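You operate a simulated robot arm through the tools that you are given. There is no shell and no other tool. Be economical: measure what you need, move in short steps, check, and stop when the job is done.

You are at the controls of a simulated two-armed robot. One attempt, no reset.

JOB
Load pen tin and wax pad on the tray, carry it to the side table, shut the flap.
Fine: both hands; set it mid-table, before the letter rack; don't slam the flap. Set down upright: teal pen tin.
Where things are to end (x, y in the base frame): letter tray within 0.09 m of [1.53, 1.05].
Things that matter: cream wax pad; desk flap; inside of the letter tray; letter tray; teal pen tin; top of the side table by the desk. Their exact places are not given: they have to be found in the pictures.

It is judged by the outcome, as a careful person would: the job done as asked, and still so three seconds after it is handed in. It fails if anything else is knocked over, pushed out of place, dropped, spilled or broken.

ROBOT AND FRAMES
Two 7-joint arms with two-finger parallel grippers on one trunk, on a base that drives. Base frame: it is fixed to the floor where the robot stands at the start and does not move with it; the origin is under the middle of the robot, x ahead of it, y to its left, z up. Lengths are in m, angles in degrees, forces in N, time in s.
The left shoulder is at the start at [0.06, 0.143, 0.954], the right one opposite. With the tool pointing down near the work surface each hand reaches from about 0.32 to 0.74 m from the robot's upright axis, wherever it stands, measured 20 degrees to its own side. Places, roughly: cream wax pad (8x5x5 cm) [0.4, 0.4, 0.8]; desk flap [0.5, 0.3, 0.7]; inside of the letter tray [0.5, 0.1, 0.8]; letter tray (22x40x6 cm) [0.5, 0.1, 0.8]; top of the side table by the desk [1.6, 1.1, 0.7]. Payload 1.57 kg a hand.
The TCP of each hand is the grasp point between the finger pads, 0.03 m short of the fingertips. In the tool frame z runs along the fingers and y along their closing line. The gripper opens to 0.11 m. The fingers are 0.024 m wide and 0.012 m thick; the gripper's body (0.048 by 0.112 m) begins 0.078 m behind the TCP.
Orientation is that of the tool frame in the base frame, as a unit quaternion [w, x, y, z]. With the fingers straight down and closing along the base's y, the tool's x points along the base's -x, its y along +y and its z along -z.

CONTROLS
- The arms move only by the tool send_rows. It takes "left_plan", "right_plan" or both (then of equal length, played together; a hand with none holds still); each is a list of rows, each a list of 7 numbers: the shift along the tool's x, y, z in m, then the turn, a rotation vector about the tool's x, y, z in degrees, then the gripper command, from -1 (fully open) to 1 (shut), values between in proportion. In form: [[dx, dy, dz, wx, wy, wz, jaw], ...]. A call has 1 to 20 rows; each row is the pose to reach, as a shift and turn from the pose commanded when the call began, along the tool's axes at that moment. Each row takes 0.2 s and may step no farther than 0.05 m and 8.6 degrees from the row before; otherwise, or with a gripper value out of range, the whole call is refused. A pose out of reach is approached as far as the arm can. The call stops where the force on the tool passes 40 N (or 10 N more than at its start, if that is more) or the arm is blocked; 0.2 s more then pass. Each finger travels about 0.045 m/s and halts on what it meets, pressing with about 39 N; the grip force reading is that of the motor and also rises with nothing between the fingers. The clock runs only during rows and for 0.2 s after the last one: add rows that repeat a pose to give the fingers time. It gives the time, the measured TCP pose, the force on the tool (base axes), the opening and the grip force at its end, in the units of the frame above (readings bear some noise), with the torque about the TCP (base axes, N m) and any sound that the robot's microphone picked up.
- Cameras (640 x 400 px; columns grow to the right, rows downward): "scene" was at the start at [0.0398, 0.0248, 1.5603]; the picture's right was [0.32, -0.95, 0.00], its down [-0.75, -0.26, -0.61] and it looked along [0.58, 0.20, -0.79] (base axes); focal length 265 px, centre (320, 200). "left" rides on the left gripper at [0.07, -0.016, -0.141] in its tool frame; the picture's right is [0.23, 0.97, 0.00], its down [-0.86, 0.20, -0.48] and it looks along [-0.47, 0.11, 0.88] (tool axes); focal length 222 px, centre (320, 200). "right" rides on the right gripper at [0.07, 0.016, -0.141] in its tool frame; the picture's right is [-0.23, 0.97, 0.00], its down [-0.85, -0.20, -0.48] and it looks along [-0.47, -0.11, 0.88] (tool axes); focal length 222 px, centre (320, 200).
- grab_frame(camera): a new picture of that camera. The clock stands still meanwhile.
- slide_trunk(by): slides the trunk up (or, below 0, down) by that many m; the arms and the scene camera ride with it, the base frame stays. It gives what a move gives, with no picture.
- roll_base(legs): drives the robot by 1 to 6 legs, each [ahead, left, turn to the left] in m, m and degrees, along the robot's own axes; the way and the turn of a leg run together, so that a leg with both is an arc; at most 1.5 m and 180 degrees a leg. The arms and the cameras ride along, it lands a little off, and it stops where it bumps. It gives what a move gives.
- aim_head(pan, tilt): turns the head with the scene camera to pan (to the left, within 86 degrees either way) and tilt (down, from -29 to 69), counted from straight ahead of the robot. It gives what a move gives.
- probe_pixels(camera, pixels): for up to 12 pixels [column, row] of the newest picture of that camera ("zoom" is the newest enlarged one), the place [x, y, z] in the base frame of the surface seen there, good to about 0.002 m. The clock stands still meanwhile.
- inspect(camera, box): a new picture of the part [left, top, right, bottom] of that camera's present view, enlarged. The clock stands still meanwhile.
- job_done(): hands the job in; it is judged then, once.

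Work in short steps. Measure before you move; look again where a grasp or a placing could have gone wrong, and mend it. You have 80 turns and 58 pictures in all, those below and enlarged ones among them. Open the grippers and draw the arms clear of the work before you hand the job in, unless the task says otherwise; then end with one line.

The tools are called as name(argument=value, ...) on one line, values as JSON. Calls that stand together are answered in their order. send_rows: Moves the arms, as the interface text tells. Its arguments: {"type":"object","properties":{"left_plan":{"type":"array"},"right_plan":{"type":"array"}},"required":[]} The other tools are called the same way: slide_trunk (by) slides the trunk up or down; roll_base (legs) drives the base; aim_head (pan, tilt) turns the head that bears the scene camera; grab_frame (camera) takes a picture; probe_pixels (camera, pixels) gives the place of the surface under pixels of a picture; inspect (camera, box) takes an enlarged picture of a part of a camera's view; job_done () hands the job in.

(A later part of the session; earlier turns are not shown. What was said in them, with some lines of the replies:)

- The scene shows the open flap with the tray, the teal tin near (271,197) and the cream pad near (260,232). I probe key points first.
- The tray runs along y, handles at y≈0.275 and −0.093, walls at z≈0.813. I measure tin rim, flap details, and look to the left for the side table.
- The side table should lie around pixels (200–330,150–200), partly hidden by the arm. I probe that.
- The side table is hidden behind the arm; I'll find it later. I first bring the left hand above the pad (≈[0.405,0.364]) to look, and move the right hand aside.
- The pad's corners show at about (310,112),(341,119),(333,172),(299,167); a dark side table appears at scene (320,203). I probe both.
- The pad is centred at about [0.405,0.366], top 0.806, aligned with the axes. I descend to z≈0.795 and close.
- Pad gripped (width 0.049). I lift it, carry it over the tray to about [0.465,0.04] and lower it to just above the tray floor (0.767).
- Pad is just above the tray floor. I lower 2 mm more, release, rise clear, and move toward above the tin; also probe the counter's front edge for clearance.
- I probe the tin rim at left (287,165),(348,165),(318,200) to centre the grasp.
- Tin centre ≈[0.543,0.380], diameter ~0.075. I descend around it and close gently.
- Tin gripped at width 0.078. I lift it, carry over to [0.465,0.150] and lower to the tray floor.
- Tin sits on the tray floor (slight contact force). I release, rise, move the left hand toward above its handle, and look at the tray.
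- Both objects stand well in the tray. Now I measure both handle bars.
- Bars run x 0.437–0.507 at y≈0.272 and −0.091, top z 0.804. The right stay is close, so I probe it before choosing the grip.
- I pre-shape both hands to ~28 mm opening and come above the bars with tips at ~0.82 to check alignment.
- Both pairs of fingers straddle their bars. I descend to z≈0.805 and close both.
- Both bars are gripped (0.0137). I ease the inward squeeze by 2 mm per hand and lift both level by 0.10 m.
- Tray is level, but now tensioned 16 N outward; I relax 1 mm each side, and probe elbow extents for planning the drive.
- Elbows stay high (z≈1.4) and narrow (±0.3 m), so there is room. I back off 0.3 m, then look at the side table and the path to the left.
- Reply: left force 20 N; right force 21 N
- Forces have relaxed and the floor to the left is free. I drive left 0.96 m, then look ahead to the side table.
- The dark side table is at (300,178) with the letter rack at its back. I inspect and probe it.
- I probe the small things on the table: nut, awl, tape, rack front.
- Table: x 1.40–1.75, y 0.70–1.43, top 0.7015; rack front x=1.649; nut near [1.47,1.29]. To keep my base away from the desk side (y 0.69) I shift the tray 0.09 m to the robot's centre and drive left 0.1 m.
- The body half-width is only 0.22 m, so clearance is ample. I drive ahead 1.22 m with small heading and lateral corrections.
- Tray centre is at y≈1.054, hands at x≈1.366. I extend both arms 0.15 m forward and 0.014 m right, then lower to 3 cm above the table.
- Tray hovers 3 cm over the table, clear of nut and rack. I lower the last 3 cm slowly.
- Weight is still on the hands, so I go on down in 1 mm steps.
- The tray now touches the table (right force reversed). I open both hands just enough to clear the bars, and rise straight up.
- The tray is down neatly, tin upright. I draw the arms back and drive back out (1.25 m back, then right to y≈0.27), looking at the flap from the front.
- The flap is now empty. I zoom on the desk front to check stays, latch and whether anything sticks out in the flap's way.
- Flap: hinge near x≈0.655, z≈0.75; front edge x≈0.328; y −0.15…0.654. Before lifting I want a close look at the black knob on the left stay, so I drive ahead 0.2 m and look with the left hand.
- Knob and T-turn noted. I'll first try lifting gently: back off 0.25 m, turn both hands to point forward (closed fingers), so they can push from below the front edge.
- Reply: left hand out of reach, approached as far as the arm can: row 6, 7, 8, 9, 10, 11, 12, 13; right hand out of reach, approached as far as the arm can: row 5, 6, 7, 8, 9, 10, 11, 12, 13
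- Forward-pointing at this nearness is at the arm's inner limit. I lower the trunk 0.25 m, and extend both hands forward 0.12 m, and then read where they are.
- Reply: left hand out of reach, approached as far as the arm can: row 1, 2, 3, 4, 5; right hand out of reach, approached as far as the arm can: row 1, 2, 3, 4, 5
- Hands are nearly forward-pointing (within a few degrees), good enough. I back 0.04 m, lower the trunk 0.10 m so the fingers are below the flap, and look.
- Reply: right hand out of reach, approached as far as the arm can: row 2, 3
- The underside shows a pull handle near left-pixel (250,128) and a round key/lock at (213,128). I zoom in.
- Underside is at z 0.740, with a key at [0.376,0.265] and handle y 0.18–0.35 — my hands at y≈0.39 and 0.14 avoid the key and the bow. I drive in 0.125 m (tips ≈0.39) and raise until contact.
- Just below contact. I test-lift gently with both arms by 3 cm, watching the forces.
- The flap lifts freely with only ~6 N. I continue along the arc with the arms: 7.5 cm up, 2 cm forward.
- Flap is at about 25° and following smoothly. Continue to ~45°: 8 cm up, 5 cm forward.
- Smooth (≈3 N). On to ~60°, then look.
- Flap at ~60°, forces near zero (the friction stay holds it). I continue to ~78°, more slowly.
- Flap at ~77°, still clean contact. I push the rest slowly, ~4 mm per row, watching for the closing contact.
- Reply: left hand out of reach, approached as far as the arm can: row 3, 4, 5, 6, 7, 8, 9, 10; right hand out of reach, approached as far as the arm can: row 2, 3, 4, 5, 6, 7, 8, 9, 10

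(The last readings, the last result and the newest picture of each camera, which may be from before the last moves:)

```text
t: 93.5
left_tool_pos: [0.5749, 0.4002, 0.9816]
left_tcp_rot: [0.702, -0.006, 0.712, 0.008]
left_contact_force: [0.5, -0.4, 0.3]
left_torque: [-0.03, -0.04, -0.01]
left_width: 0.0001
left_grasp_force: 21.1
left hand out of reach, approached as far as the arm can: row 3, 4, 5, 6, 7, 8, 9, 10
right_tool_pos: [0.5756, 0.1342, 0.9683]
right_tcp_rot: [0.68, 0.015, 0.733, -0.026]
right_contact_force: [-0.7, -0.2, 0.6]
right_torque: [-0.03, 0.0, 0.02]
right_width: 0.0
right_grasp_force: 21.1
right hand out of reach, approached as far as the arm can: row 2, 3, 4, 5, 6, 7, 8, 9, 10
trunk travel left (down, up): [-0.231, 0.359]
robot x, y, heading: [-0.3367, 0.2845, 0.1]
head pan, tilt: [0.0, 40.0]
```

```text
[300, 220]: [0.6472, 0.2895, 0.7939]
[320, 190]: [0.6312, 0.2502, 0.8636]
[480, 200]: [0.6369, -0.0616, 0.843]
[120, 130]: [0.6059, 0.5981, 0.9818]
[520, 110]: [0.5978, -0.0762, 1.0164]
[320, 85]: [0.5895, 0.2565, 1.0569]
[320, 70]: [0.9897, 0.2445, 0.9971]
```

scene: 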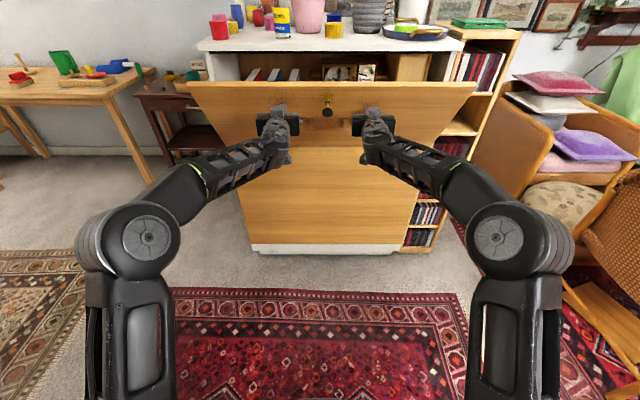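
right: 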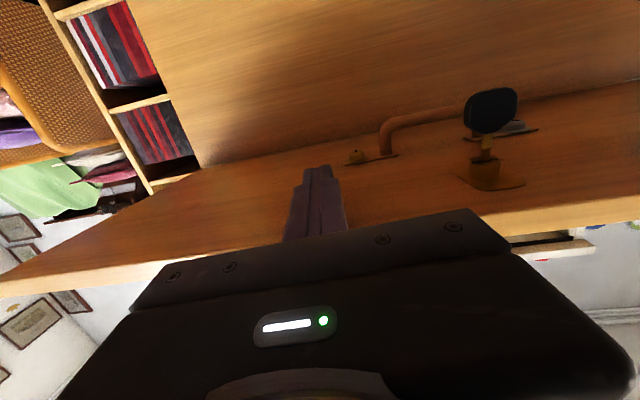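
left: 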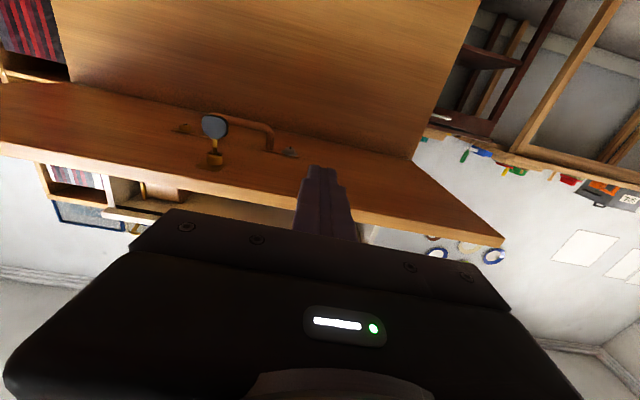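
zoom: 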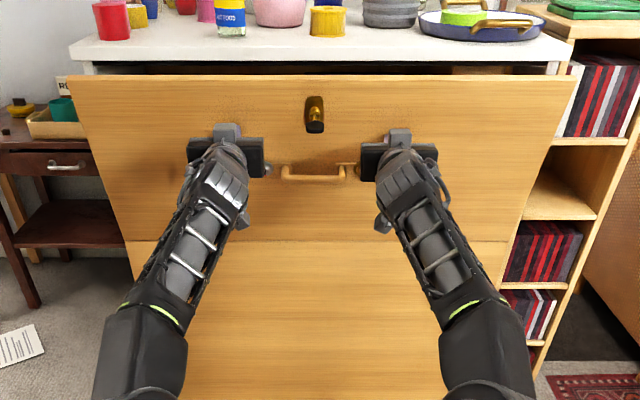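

Arms are at full reach with ~4.5 cm still to close. I trade reach for base travel: retract 3 cm, roll 3 cm, twice, keeping the flap supported.

send_rows(left_plan=[[0, 0, -0.008, 0, 0, 0, 1], [0, 0, -0.016, 0, 0, 0, 1], [0, 0, -0.024, 0, 0, 0, 1], [0, 0, -0.03, 0, 0, 0, 1]], right_plan=[[0, 0, -0.008, 0, 0, 0, 1], [0, 0, -0.016, 0, 0, 0, 1], [0, 0, -0.024, 0, 0, 0, 1], [0, 0, -0.03, 0, 0, 0, 1]])

roll_base(legs=[[0.03, 0, 0]])

send_rows(left_plan=[[0, 0, -0.008, 0, 0, 0, 1], [0, 0, -0.016, 0, 0, 0, 1], [0, 0, -0.024, 0, 0, 0, 1], [0, 0, -0.032, 0, 0, 0, 1], [0, 0, -0.04, 0, 0, 0, 1]], right_plan=[[0, 0, -0.008, 0, 0, 0, 1], [0, 0, -0.016, 0, 0, 0, 1], [0, 0, -0.024, 0, 0, 0, 1], [0, 0, -0.032, 0, 0, 0, 1], [0, 0, -0.04, 0, 0, 0, 1]])

roll_base(legs=[[0.04, 0, 0]])

inspect(camera="scene", box=[160, 20, 500, 230])

probe_pixels(camera="zoom", pixels=[[300, 230], [320, 190], [480, 200], [120, 130], [520, 110], [320, 85]])

```text
t: 94.5
left_tool_pos: [0.5443, 0.4002, 0.9818]
left_tcp_rot: [0.703, -0.006, 0.711, 0.008]
left_contact_force: [0.2, 0.5, 0.5]
left_torque: [0.01, -0.03, 0.06]
left_width: 0.0
left_grasp_force: 21.5
left hand out of reach, approached as far as the arm can: row 1
right_tool_pos: [0.547, 0.1335, 0.9695]
right_tcp_rot: [0.679, 0.016, 0.733, -0.026]
right_contact_force: [-0.5, 0.7, -0.3]
right_torque: [-0.02, -0.02, 0.04]
right_width: 0.0001
right_grasp_force: 21.2
trunk travel left (down, up): [-0.231, 0.359]
robot x, y, heading: [-0.3385, 0.2847, -0.0]
head pan, tilt: [0.0, 40.0]
```

```text
t: 95.3
left_tool_pos: [0.5736, 0.4008, 0.9811]
left_tcp_rot: [0.703, -0.006, 0.712, 0.008]
left_contact_force: [0.2, 0.4, 0.8]
left_torque: [-0.01, 0.0, 0.02]
left_width: 0.0
left_grasp_force: 21.4
right_tool_pos: [0.5758, 0.1354, 0.9703]
right_tcp_rot: [0.68, 0.016, 0.733, -0.026]
right_contact_force: [-0.5, 0.2, -0.5]
right_torque: [-0.02, 0.01, 0.0]
right_width: 0.0003
right_grasp_force: 21.6
trunk travel left (down, up): [-0.231, 0.359]
robot x, y, heading: [-0.3079, 0.2862, 0.2]
head pan, tilt: [0.0, 40.0]
```

```text
t: 96.5
left_tool_pos: [0.5339, 0.3988, 0.9817]
left_tcp_rot: [0.703, -0.005, 0.711, 0.007]
left_contact_force: [0.4, 0.1, 0.1]
left_torque: [-0.01, -0.02, 0.0]
left_width: 0.0
left_grasp_force: 21.2
right_tool_pos: [0.5356, 0.1378, 0.9744]
right_tcp_rot: [0.68, 0.015, 0.733, -0.025]
right_contact_force: [-0.1, 0.3, 0.7]
right_torque: [0.01, 0.01, -0.01]
right_width: 0.0001
right_grasp_force: 21.3
trunk travel left (down, up): [-0.231, 0.359]
robot x, y, heading: [-0.3084, 0.2858, 0.2]
head pan, tilt: [0.0, 40.0]
```

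```text
t: 97.4
left_tool_pos: [0.5734, 0.3994, 0.9824]
left_tcp_rot: [0.702, -0.006, 0.712, 0.008]
left_contact_force: [-0.1, 0.5, 0.3]
left_torque: [0.0, -0.01, 0.0]
left_width: 0.0002
left_grasp_force: 20.5
right_tool_pos: [0.5758, 0.1387, 0.9727]
right_tcp_rot: [0.68, 0.016, 0.733, -0.026]
right_contact_force: [0.0, -0.1, -0.2]
right_torque: [0.01, -0.01, -0.03]
right_width: 0.0001
right_grasp_force: 21.6
trunk travel left (down, up): [-0.231, 0.359]
robot x, y, heading: [-0.2676, 0.2811, 0.1]
head pan, tilt: [0.0, 40.0]
```

```text
1.88 times, centred on (330, 125) of scene
```

zoom: 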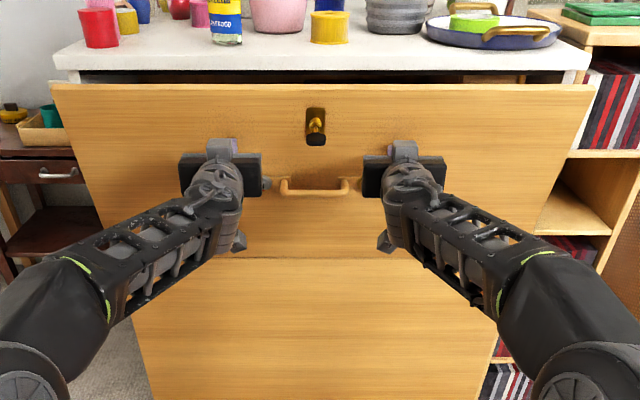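

```text
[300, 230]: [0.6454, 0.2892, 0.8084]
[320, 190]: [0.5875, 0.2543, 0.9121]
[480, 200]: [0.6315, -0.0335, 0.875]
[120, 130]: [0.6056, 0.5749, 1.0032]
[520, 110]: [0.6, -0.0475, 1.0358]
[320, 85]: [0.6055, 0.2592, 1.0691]
```

The flap holds by itself, and the arms have reach again. I push on slowly, 3 mm per row.

send_rows(left_plan=[[0, 0, 0.004, 0, 0, 0, 1], [0, 0, 0.008, 0, 0, 0, 1], [0, 0, 0.012, 0, 0, 0, 1], [0, 0, 0.015, 0, 0, 0, 1], [0, 0, 0.018, 0, 0, 0, 1], [0, 0, 0.021, 0, 0, 0, 1], [0, 0, 0.024, 0, 0, 0, 1], [0, 0, 0.027, 0, 0, 0, 1], [0, 0, 0.03, 0, 0, 0, 1], [0, 0, 0.033, 0, 0, 0, 1], [0, 0, 0.036, 0, 0, 0, 1], [0, 0, 0.039, 0, 0, 0, 1]], right_plan=[[0, 0, 0.003, 0, 0, 0, 1], [0, 0, 0.006, 0, 0, 0, 1], [0, 0, 0.01, 0, 0, 0, 1], [0, 0, 0.013, 0, 0, 0, 1], [0, 0, 0.016, 0, 0, 0, 1], [0, 0, 0.019, 0, 0, 0, 1], [0, 0, 0.022, 0, 0, 0, 1], [0, 0, 0.025, 0, 0, 0, 1], [0, 0, 0.028, 0, 0, 0, 1], [0, 0, 0.031, 0, 0, 0, 1], [0, 0, 0.034, 0, 0, 0, 1], [0, 0, 0.037, 0, 0, 0, 1]])

inspect(camera="scene", box=[160, 20, 500, 230])

probe_pixels(camera="zoom", pixels=[[300, 230], [260, 200], [480, 200], [120, 130], [520, 110], [320, 88]])

```text
t: 100.0
left_tool_pos: [0.6143, 0.4012, 0.9809]
left_tcp_rot: [0.702, -0.006, 0.712, 0.008]
left_contact_force: [-0.3, -1.0, 0.0]
left_torque: [0.01, 0.0, -0.03]
left_width: 0.0
left_grasp_force: 21.6
right_tool_pos: [0.6131, 0.1378, 0.9695]
right_tcp_rot: [0.679, 0.015, 0.733, -0.026]
right_contact_force: [-0.3, -0.7, 0.9]
right_torque: [0.01, -0.01, 0.0]
right_width: 0.0003
right_grasp_force: 21.9
trunk travel left (down, up): [-0.231, 0.359]
robot x, y, heading: [-0.2671, 0.2879, 0.2]
head pan, tilt: [0.0, 40.0]
```

```text
1.88 times, centred on (330, 125) of scene
```

zoom: 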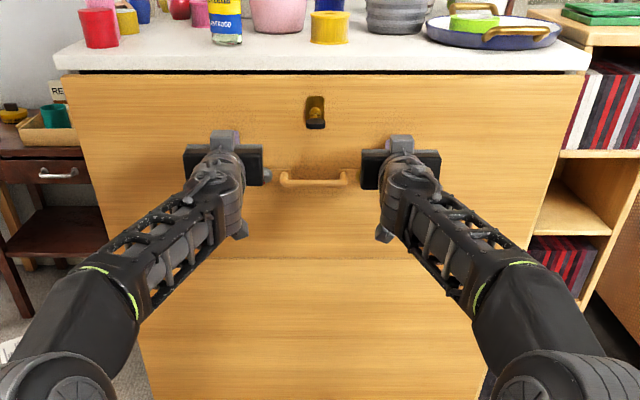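

```text
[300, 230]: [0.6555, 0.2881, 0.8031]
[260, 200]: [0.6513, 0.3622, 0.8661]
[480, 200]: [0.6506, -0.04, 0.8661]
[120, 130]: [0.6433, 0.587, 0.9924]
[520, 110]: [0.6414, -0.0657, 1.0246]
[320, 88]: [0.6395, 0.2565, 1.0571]
```

Only ~3.6° left (≈1.5 cm at the tips). I push the last bit at 1.5–2 mm per row until it seats.

send_rows(left_plan=[[0, 0, 0.002, 0, 0, 0, 1], [0, 0, 0.004, 0, 0, 0, 1], [0, 0, 0.006, 0, 0, 0, 1], [0, 0, 0.008, 0, 0, 0, 1], [0, 0, 0.01, 0, 0, 0, 1], [0, 0, 0.012, 0, 0, 0, 1], [0, 0, 0.014, 0, 0, 0, 1], [0, 0, 0.0155, 0, 0, 0, 1], [0, 0, 0.017, 0, 0, 0, 1], [0, 0, 0.0185, 0, 0, 0, 1], [0, 0, 0.02, 0, 0, 0, 1]], right_plan=[[0, 0, 0.002, 0, 0, 0, 1], [0, 0, 0.004, 0, 0, 0, 1], [0, 0, 0.006, 0, 0, 0, 1], [0, 0, 0.008, 0, 0, 0, 1], [0, 0, 0.01, 0, 0, 0, 1], [0, 0, 0.012, 0, 0, 0, 1], [0, 0, 0.014, 0, 0, 0, 1], [0, 0, 0.0155, 0, 0, 0, 1], [0, 0, 0.017, 0, 0, 0, 1], [0, 0, 0.0185, 0, 0, 0, 1], [0, 0, 0.02, 0, 0, 0, 1]])

inspect(camera="scene", box=[160, 20, 500, 230])

probe_pixels(camera="zoom", pixels=[[300, 230], [260, 200], [480, 200], [120, 130], [520, 110], [320, 88], [300, 280], [300, 60]])

```text
t: 102.3
left_tool_pos: [0.6296, 0.3993, 0.9846]
left_tcp_rot: [0.702, -0.005, 0.712, 0.008]
left_contact_force: [0.1, 0.0, -0.6]
left_torque: [0.0, 0.02, 0.0]
left_width: 0.0
left_grasp_force: 21.3
right_tool_pos: [0.6291, 0.1352, 0.9689]
right_tcp_rot: [0.679, 0.016, 0.733, -0.026]
right_contact_force: [-23.2, 0.4, -1.6]
right_torque: [0.03, -0.15, 0.16]
right_width: 0.0
right_grasp_force: 21.1
trunk travel left (down, up): [-0.231, 0.359]
robot x, y, heading: [-0.2687, 0.2841, 0.1]
head pan, tilt: [0.0, 40.0]
stopped in row 11 (right hand): the force on the tool passed its limit (the readings are from after the stop); the commanded pose is now the measured one
```

```text
1.88 times, centred on (330, 125) of scene
```

zoom: 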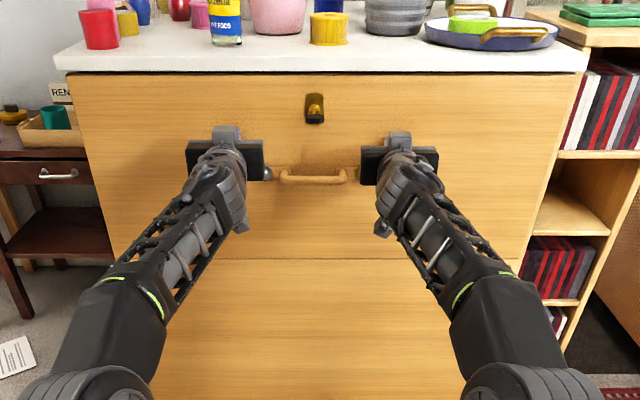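

```text
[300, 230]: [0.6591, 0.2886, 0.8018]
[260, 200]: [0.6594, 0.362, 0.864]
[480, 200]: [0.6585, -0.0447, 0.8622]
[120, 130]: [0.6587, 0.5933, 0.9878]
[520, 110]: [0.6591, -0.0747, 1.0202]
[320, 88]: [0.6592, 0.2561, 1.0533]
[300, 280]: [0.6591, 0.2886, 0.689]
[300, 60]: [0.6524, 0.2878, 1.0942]
```

The flap is flush and vertical (x≈0.659 all over). I draw the hands back, roll back, and check it stays shut and that the tray is right.

send_rows(left_plan=[[0, 0, -0.01, 0, 0, 0, 1], [0, 0, -0.03, 0, 0, 0, 1], [0, 0, -0.06, 0, 0, 0, 1], [0, 0, -0.09, 0, 0, 0, 0], [0, 0, -0.1, 0, 0, 0, -1]], right_plan=[[0, 0, -0.01, 0, 0, 0, 1], [0, 0, -0.03, 0, 0, 0, 1], [0, 0, -0.06, 0, 0, 0, 1], [0, 0, -0.09, 0, 0, 0, 0], [0, 0, -0.1, 0, 0, 0, -1]])

roll_base(legs=[[-0.3, 0, 0], [0, 0.35, 0]])

slide_trunk(by=0.25)

aim_head(pan=0, tilt=30)

grab_frame(camera="scene")

```text
t: 103.5
left_tool_pos: [0.5301, 0.3989, 0.9822]
left_tcp_rot: [0.702, -0.006, 0.712, 0.007]
left_contact_force: [-0.7, -0.2, -0.1]
left_torque: [-0.01, 0.0, 0.02]
left_width: 0.0478
left_grasp_force: 0.1
right_tool_pos: [0.5306, 0.143, 0.9749]
right_tcp_rot: [0.678, 0.015, 0.734, -0.025]
right_contact_force: [-0.3, 0.3, -0.1]
right_torque: [0.03, -0.01, 0.04]
right_width: 0.048
right_grasp_force: 0.0
trunk travel left (down, up): [-0.231, 0.359]
robot x, y, heading: [-0.267, 0.2868, 0.3]
head pan, tilt: [0.0, 40.0]
```

```text
t: 107.4
left_tool_pos: [0.2278, 0.745, 0.9828]
left_tcp_rot: [0.702, -0.006, 0.712, 0.008]
left_contact_force: [0.1, -0.1, 0.0]
left_torque: [0.0, 0.02, 0.0]
left_width: 0.11
left_grasp_force: 0.0
right_tool_pos: [0.2285, 0.487, 0.9751]
right_tcp_rot: [0.678, 0.015, 0.735, -0.026]
right_contact_force: [0.8, -0.6, 0.0]
right_torque: [-0.01, 0.01, 0.0]
right_width: 0.1098
right_grasp_force: 0.1
trunk travel left (down, up): [-0.231, 0.359]
robot x, y, heading: [-0.567, 0.6307, 0.1]
head pan, tilt: [0.0, 40.0]
```

```text
t: 110.0
left_tool_pos: [0.2282, 0.7448, 1.2317]
left_tcp_rot: [0.702, -0.006, 0.712, 0.008]
left_contact_force: [0.5, -0.1, -0.3]
left_torque: [0.01, 0.03, 0.03]
left_width: 0.1097
left_grasp_force: 0.0
right_tool_pos: [0.2298, 0.4879, 1.2247]
right_tcp_rot: [0.678, 0.016, 0.734, -0.026]
right_contact_force: [-0.8, 0.5, -1.4]
right_torque: [0.01, 0.02, 0.02]
right_width: 0.1099
right_grasp_force: 0.0
trunk travel left (down, up): [-0.481, 0.109]
robot x, y, heading: [-0.5682, 0.6341, 0.5]
head pan, tilt: [0.0, 40.0]
```

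```text
t: 110.7
left_tool_pos: [0.2296, 0.7443, 1.2312]
left_tcp_rot: [0.702, -0.007, 0.712, 0.009]
left_contact_force: [0.1, -1.0, 0.2]
left_torque: [-0.01, 0.0, 0.01]
left_width: 0.11
left_grasp_force: 0.0
right_tool_pos: [0.2288, 0.4867, 1.2248]
right_tcp_rot: [0.678, 0.016, 0.734, -0.026]
right_contact_force: [0.4, 0.5, 0.5]
right_torque: [0.01, 0.03, 0.02]
right_width: 0.1101
right_grasp_force: 0.1
trunk travel left (down, up): [-0.481, 0.109]
robot x, y, heading: [-0.5748, 0.6275, -0.0]
head pan, tilt: [0.0, 30.0]
```

```text
12 pictures are left
```

scene: 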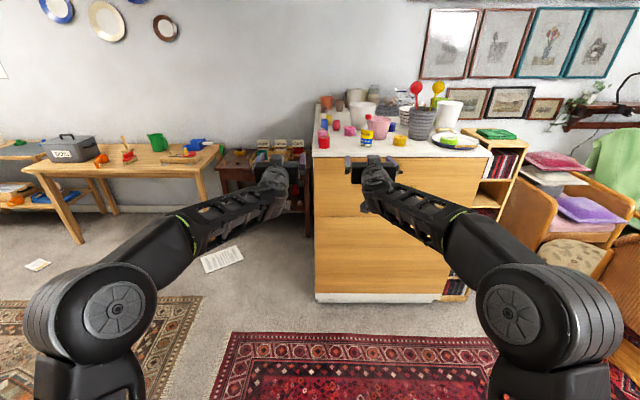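

The flap stays shut. The left arm hides the tray, so I shift left 0.35 m and check both.

roll_base(legs=[[0, 0.35, 0]])

inspect(camera="scene", box=[240, 90, 560, 290])

```text
t: 113.0
left_tool_pos: [0.2274, 1.0923, 1.2318]
left_tcp_rot: [0.702, -0.006, 0.712, 0.008]
left_contact_force: [-0.2, 1.4, 0.6]
left_torque: [0.0, -0.01, -0.01]
left_width: 0.1102
left_grasp_force: 0.1
right_tool_pos: [0.2272, 0.8338, 1.2248]
right_tcp_rot: [0.678, 0.014, 0.735, -0.025]
right_contact_force: [-0.4, 0.7, 0.3]
right_torque: [0.01, -0.02, -0.04]
right_width: 0.1098
right_grasp_force: 0.1
trunk travel left (down, up): [-0.481, 0.109]
robot x, y, heading: [-0.5726, 0.9698, 0.6]
head pan, tilt: [0.0, 30.0]
```

```text
2.00 times, centred on (400, 190) of scene
```

zoom: 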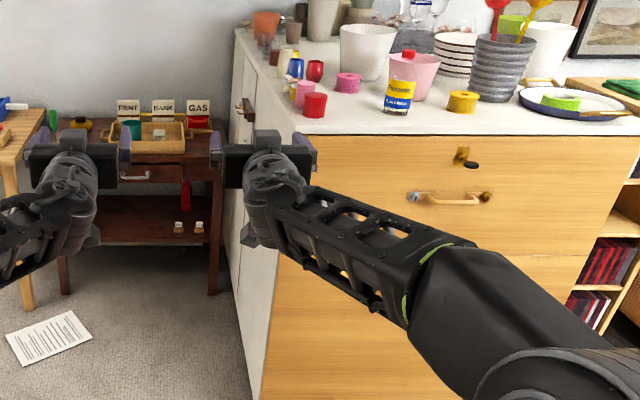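

Tray with tin and pad is visible at zoom (150,135); I probe it and the flap face one last time.

probe_pixels(camera="zoom", pixels=[[150, 150], [150, 125], [184, 140], [194, 132], [131, 126], [156, 135], [380, 160], [560, 160], [380, 260]])

```text
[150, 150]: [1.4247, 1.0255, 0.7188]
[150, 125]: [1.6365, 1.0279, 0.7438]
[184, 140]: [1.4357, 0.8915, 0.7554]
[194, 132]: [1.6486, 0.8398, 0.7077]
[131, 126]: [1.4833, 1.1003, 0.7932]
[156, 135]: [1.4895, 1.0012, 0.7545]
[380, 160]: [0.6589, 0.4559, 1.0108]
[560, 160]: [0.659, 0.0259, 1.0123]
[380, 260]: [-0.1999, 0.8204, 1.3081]
```

Tray front is at x≈1.425 and y≈1.04, so its centre is near [1.52,1.04]. The tin stands upright, the flap is flush, the grippers are open and the arms are clear, so I hand in.

job_done()

```text
The job is handed in.
```

The job is done: the tray, with the pen tin upright and the wax pad in it, stands on the side table before the letter rack, centred near [1.52, 1.04], and the flap is gently shut.
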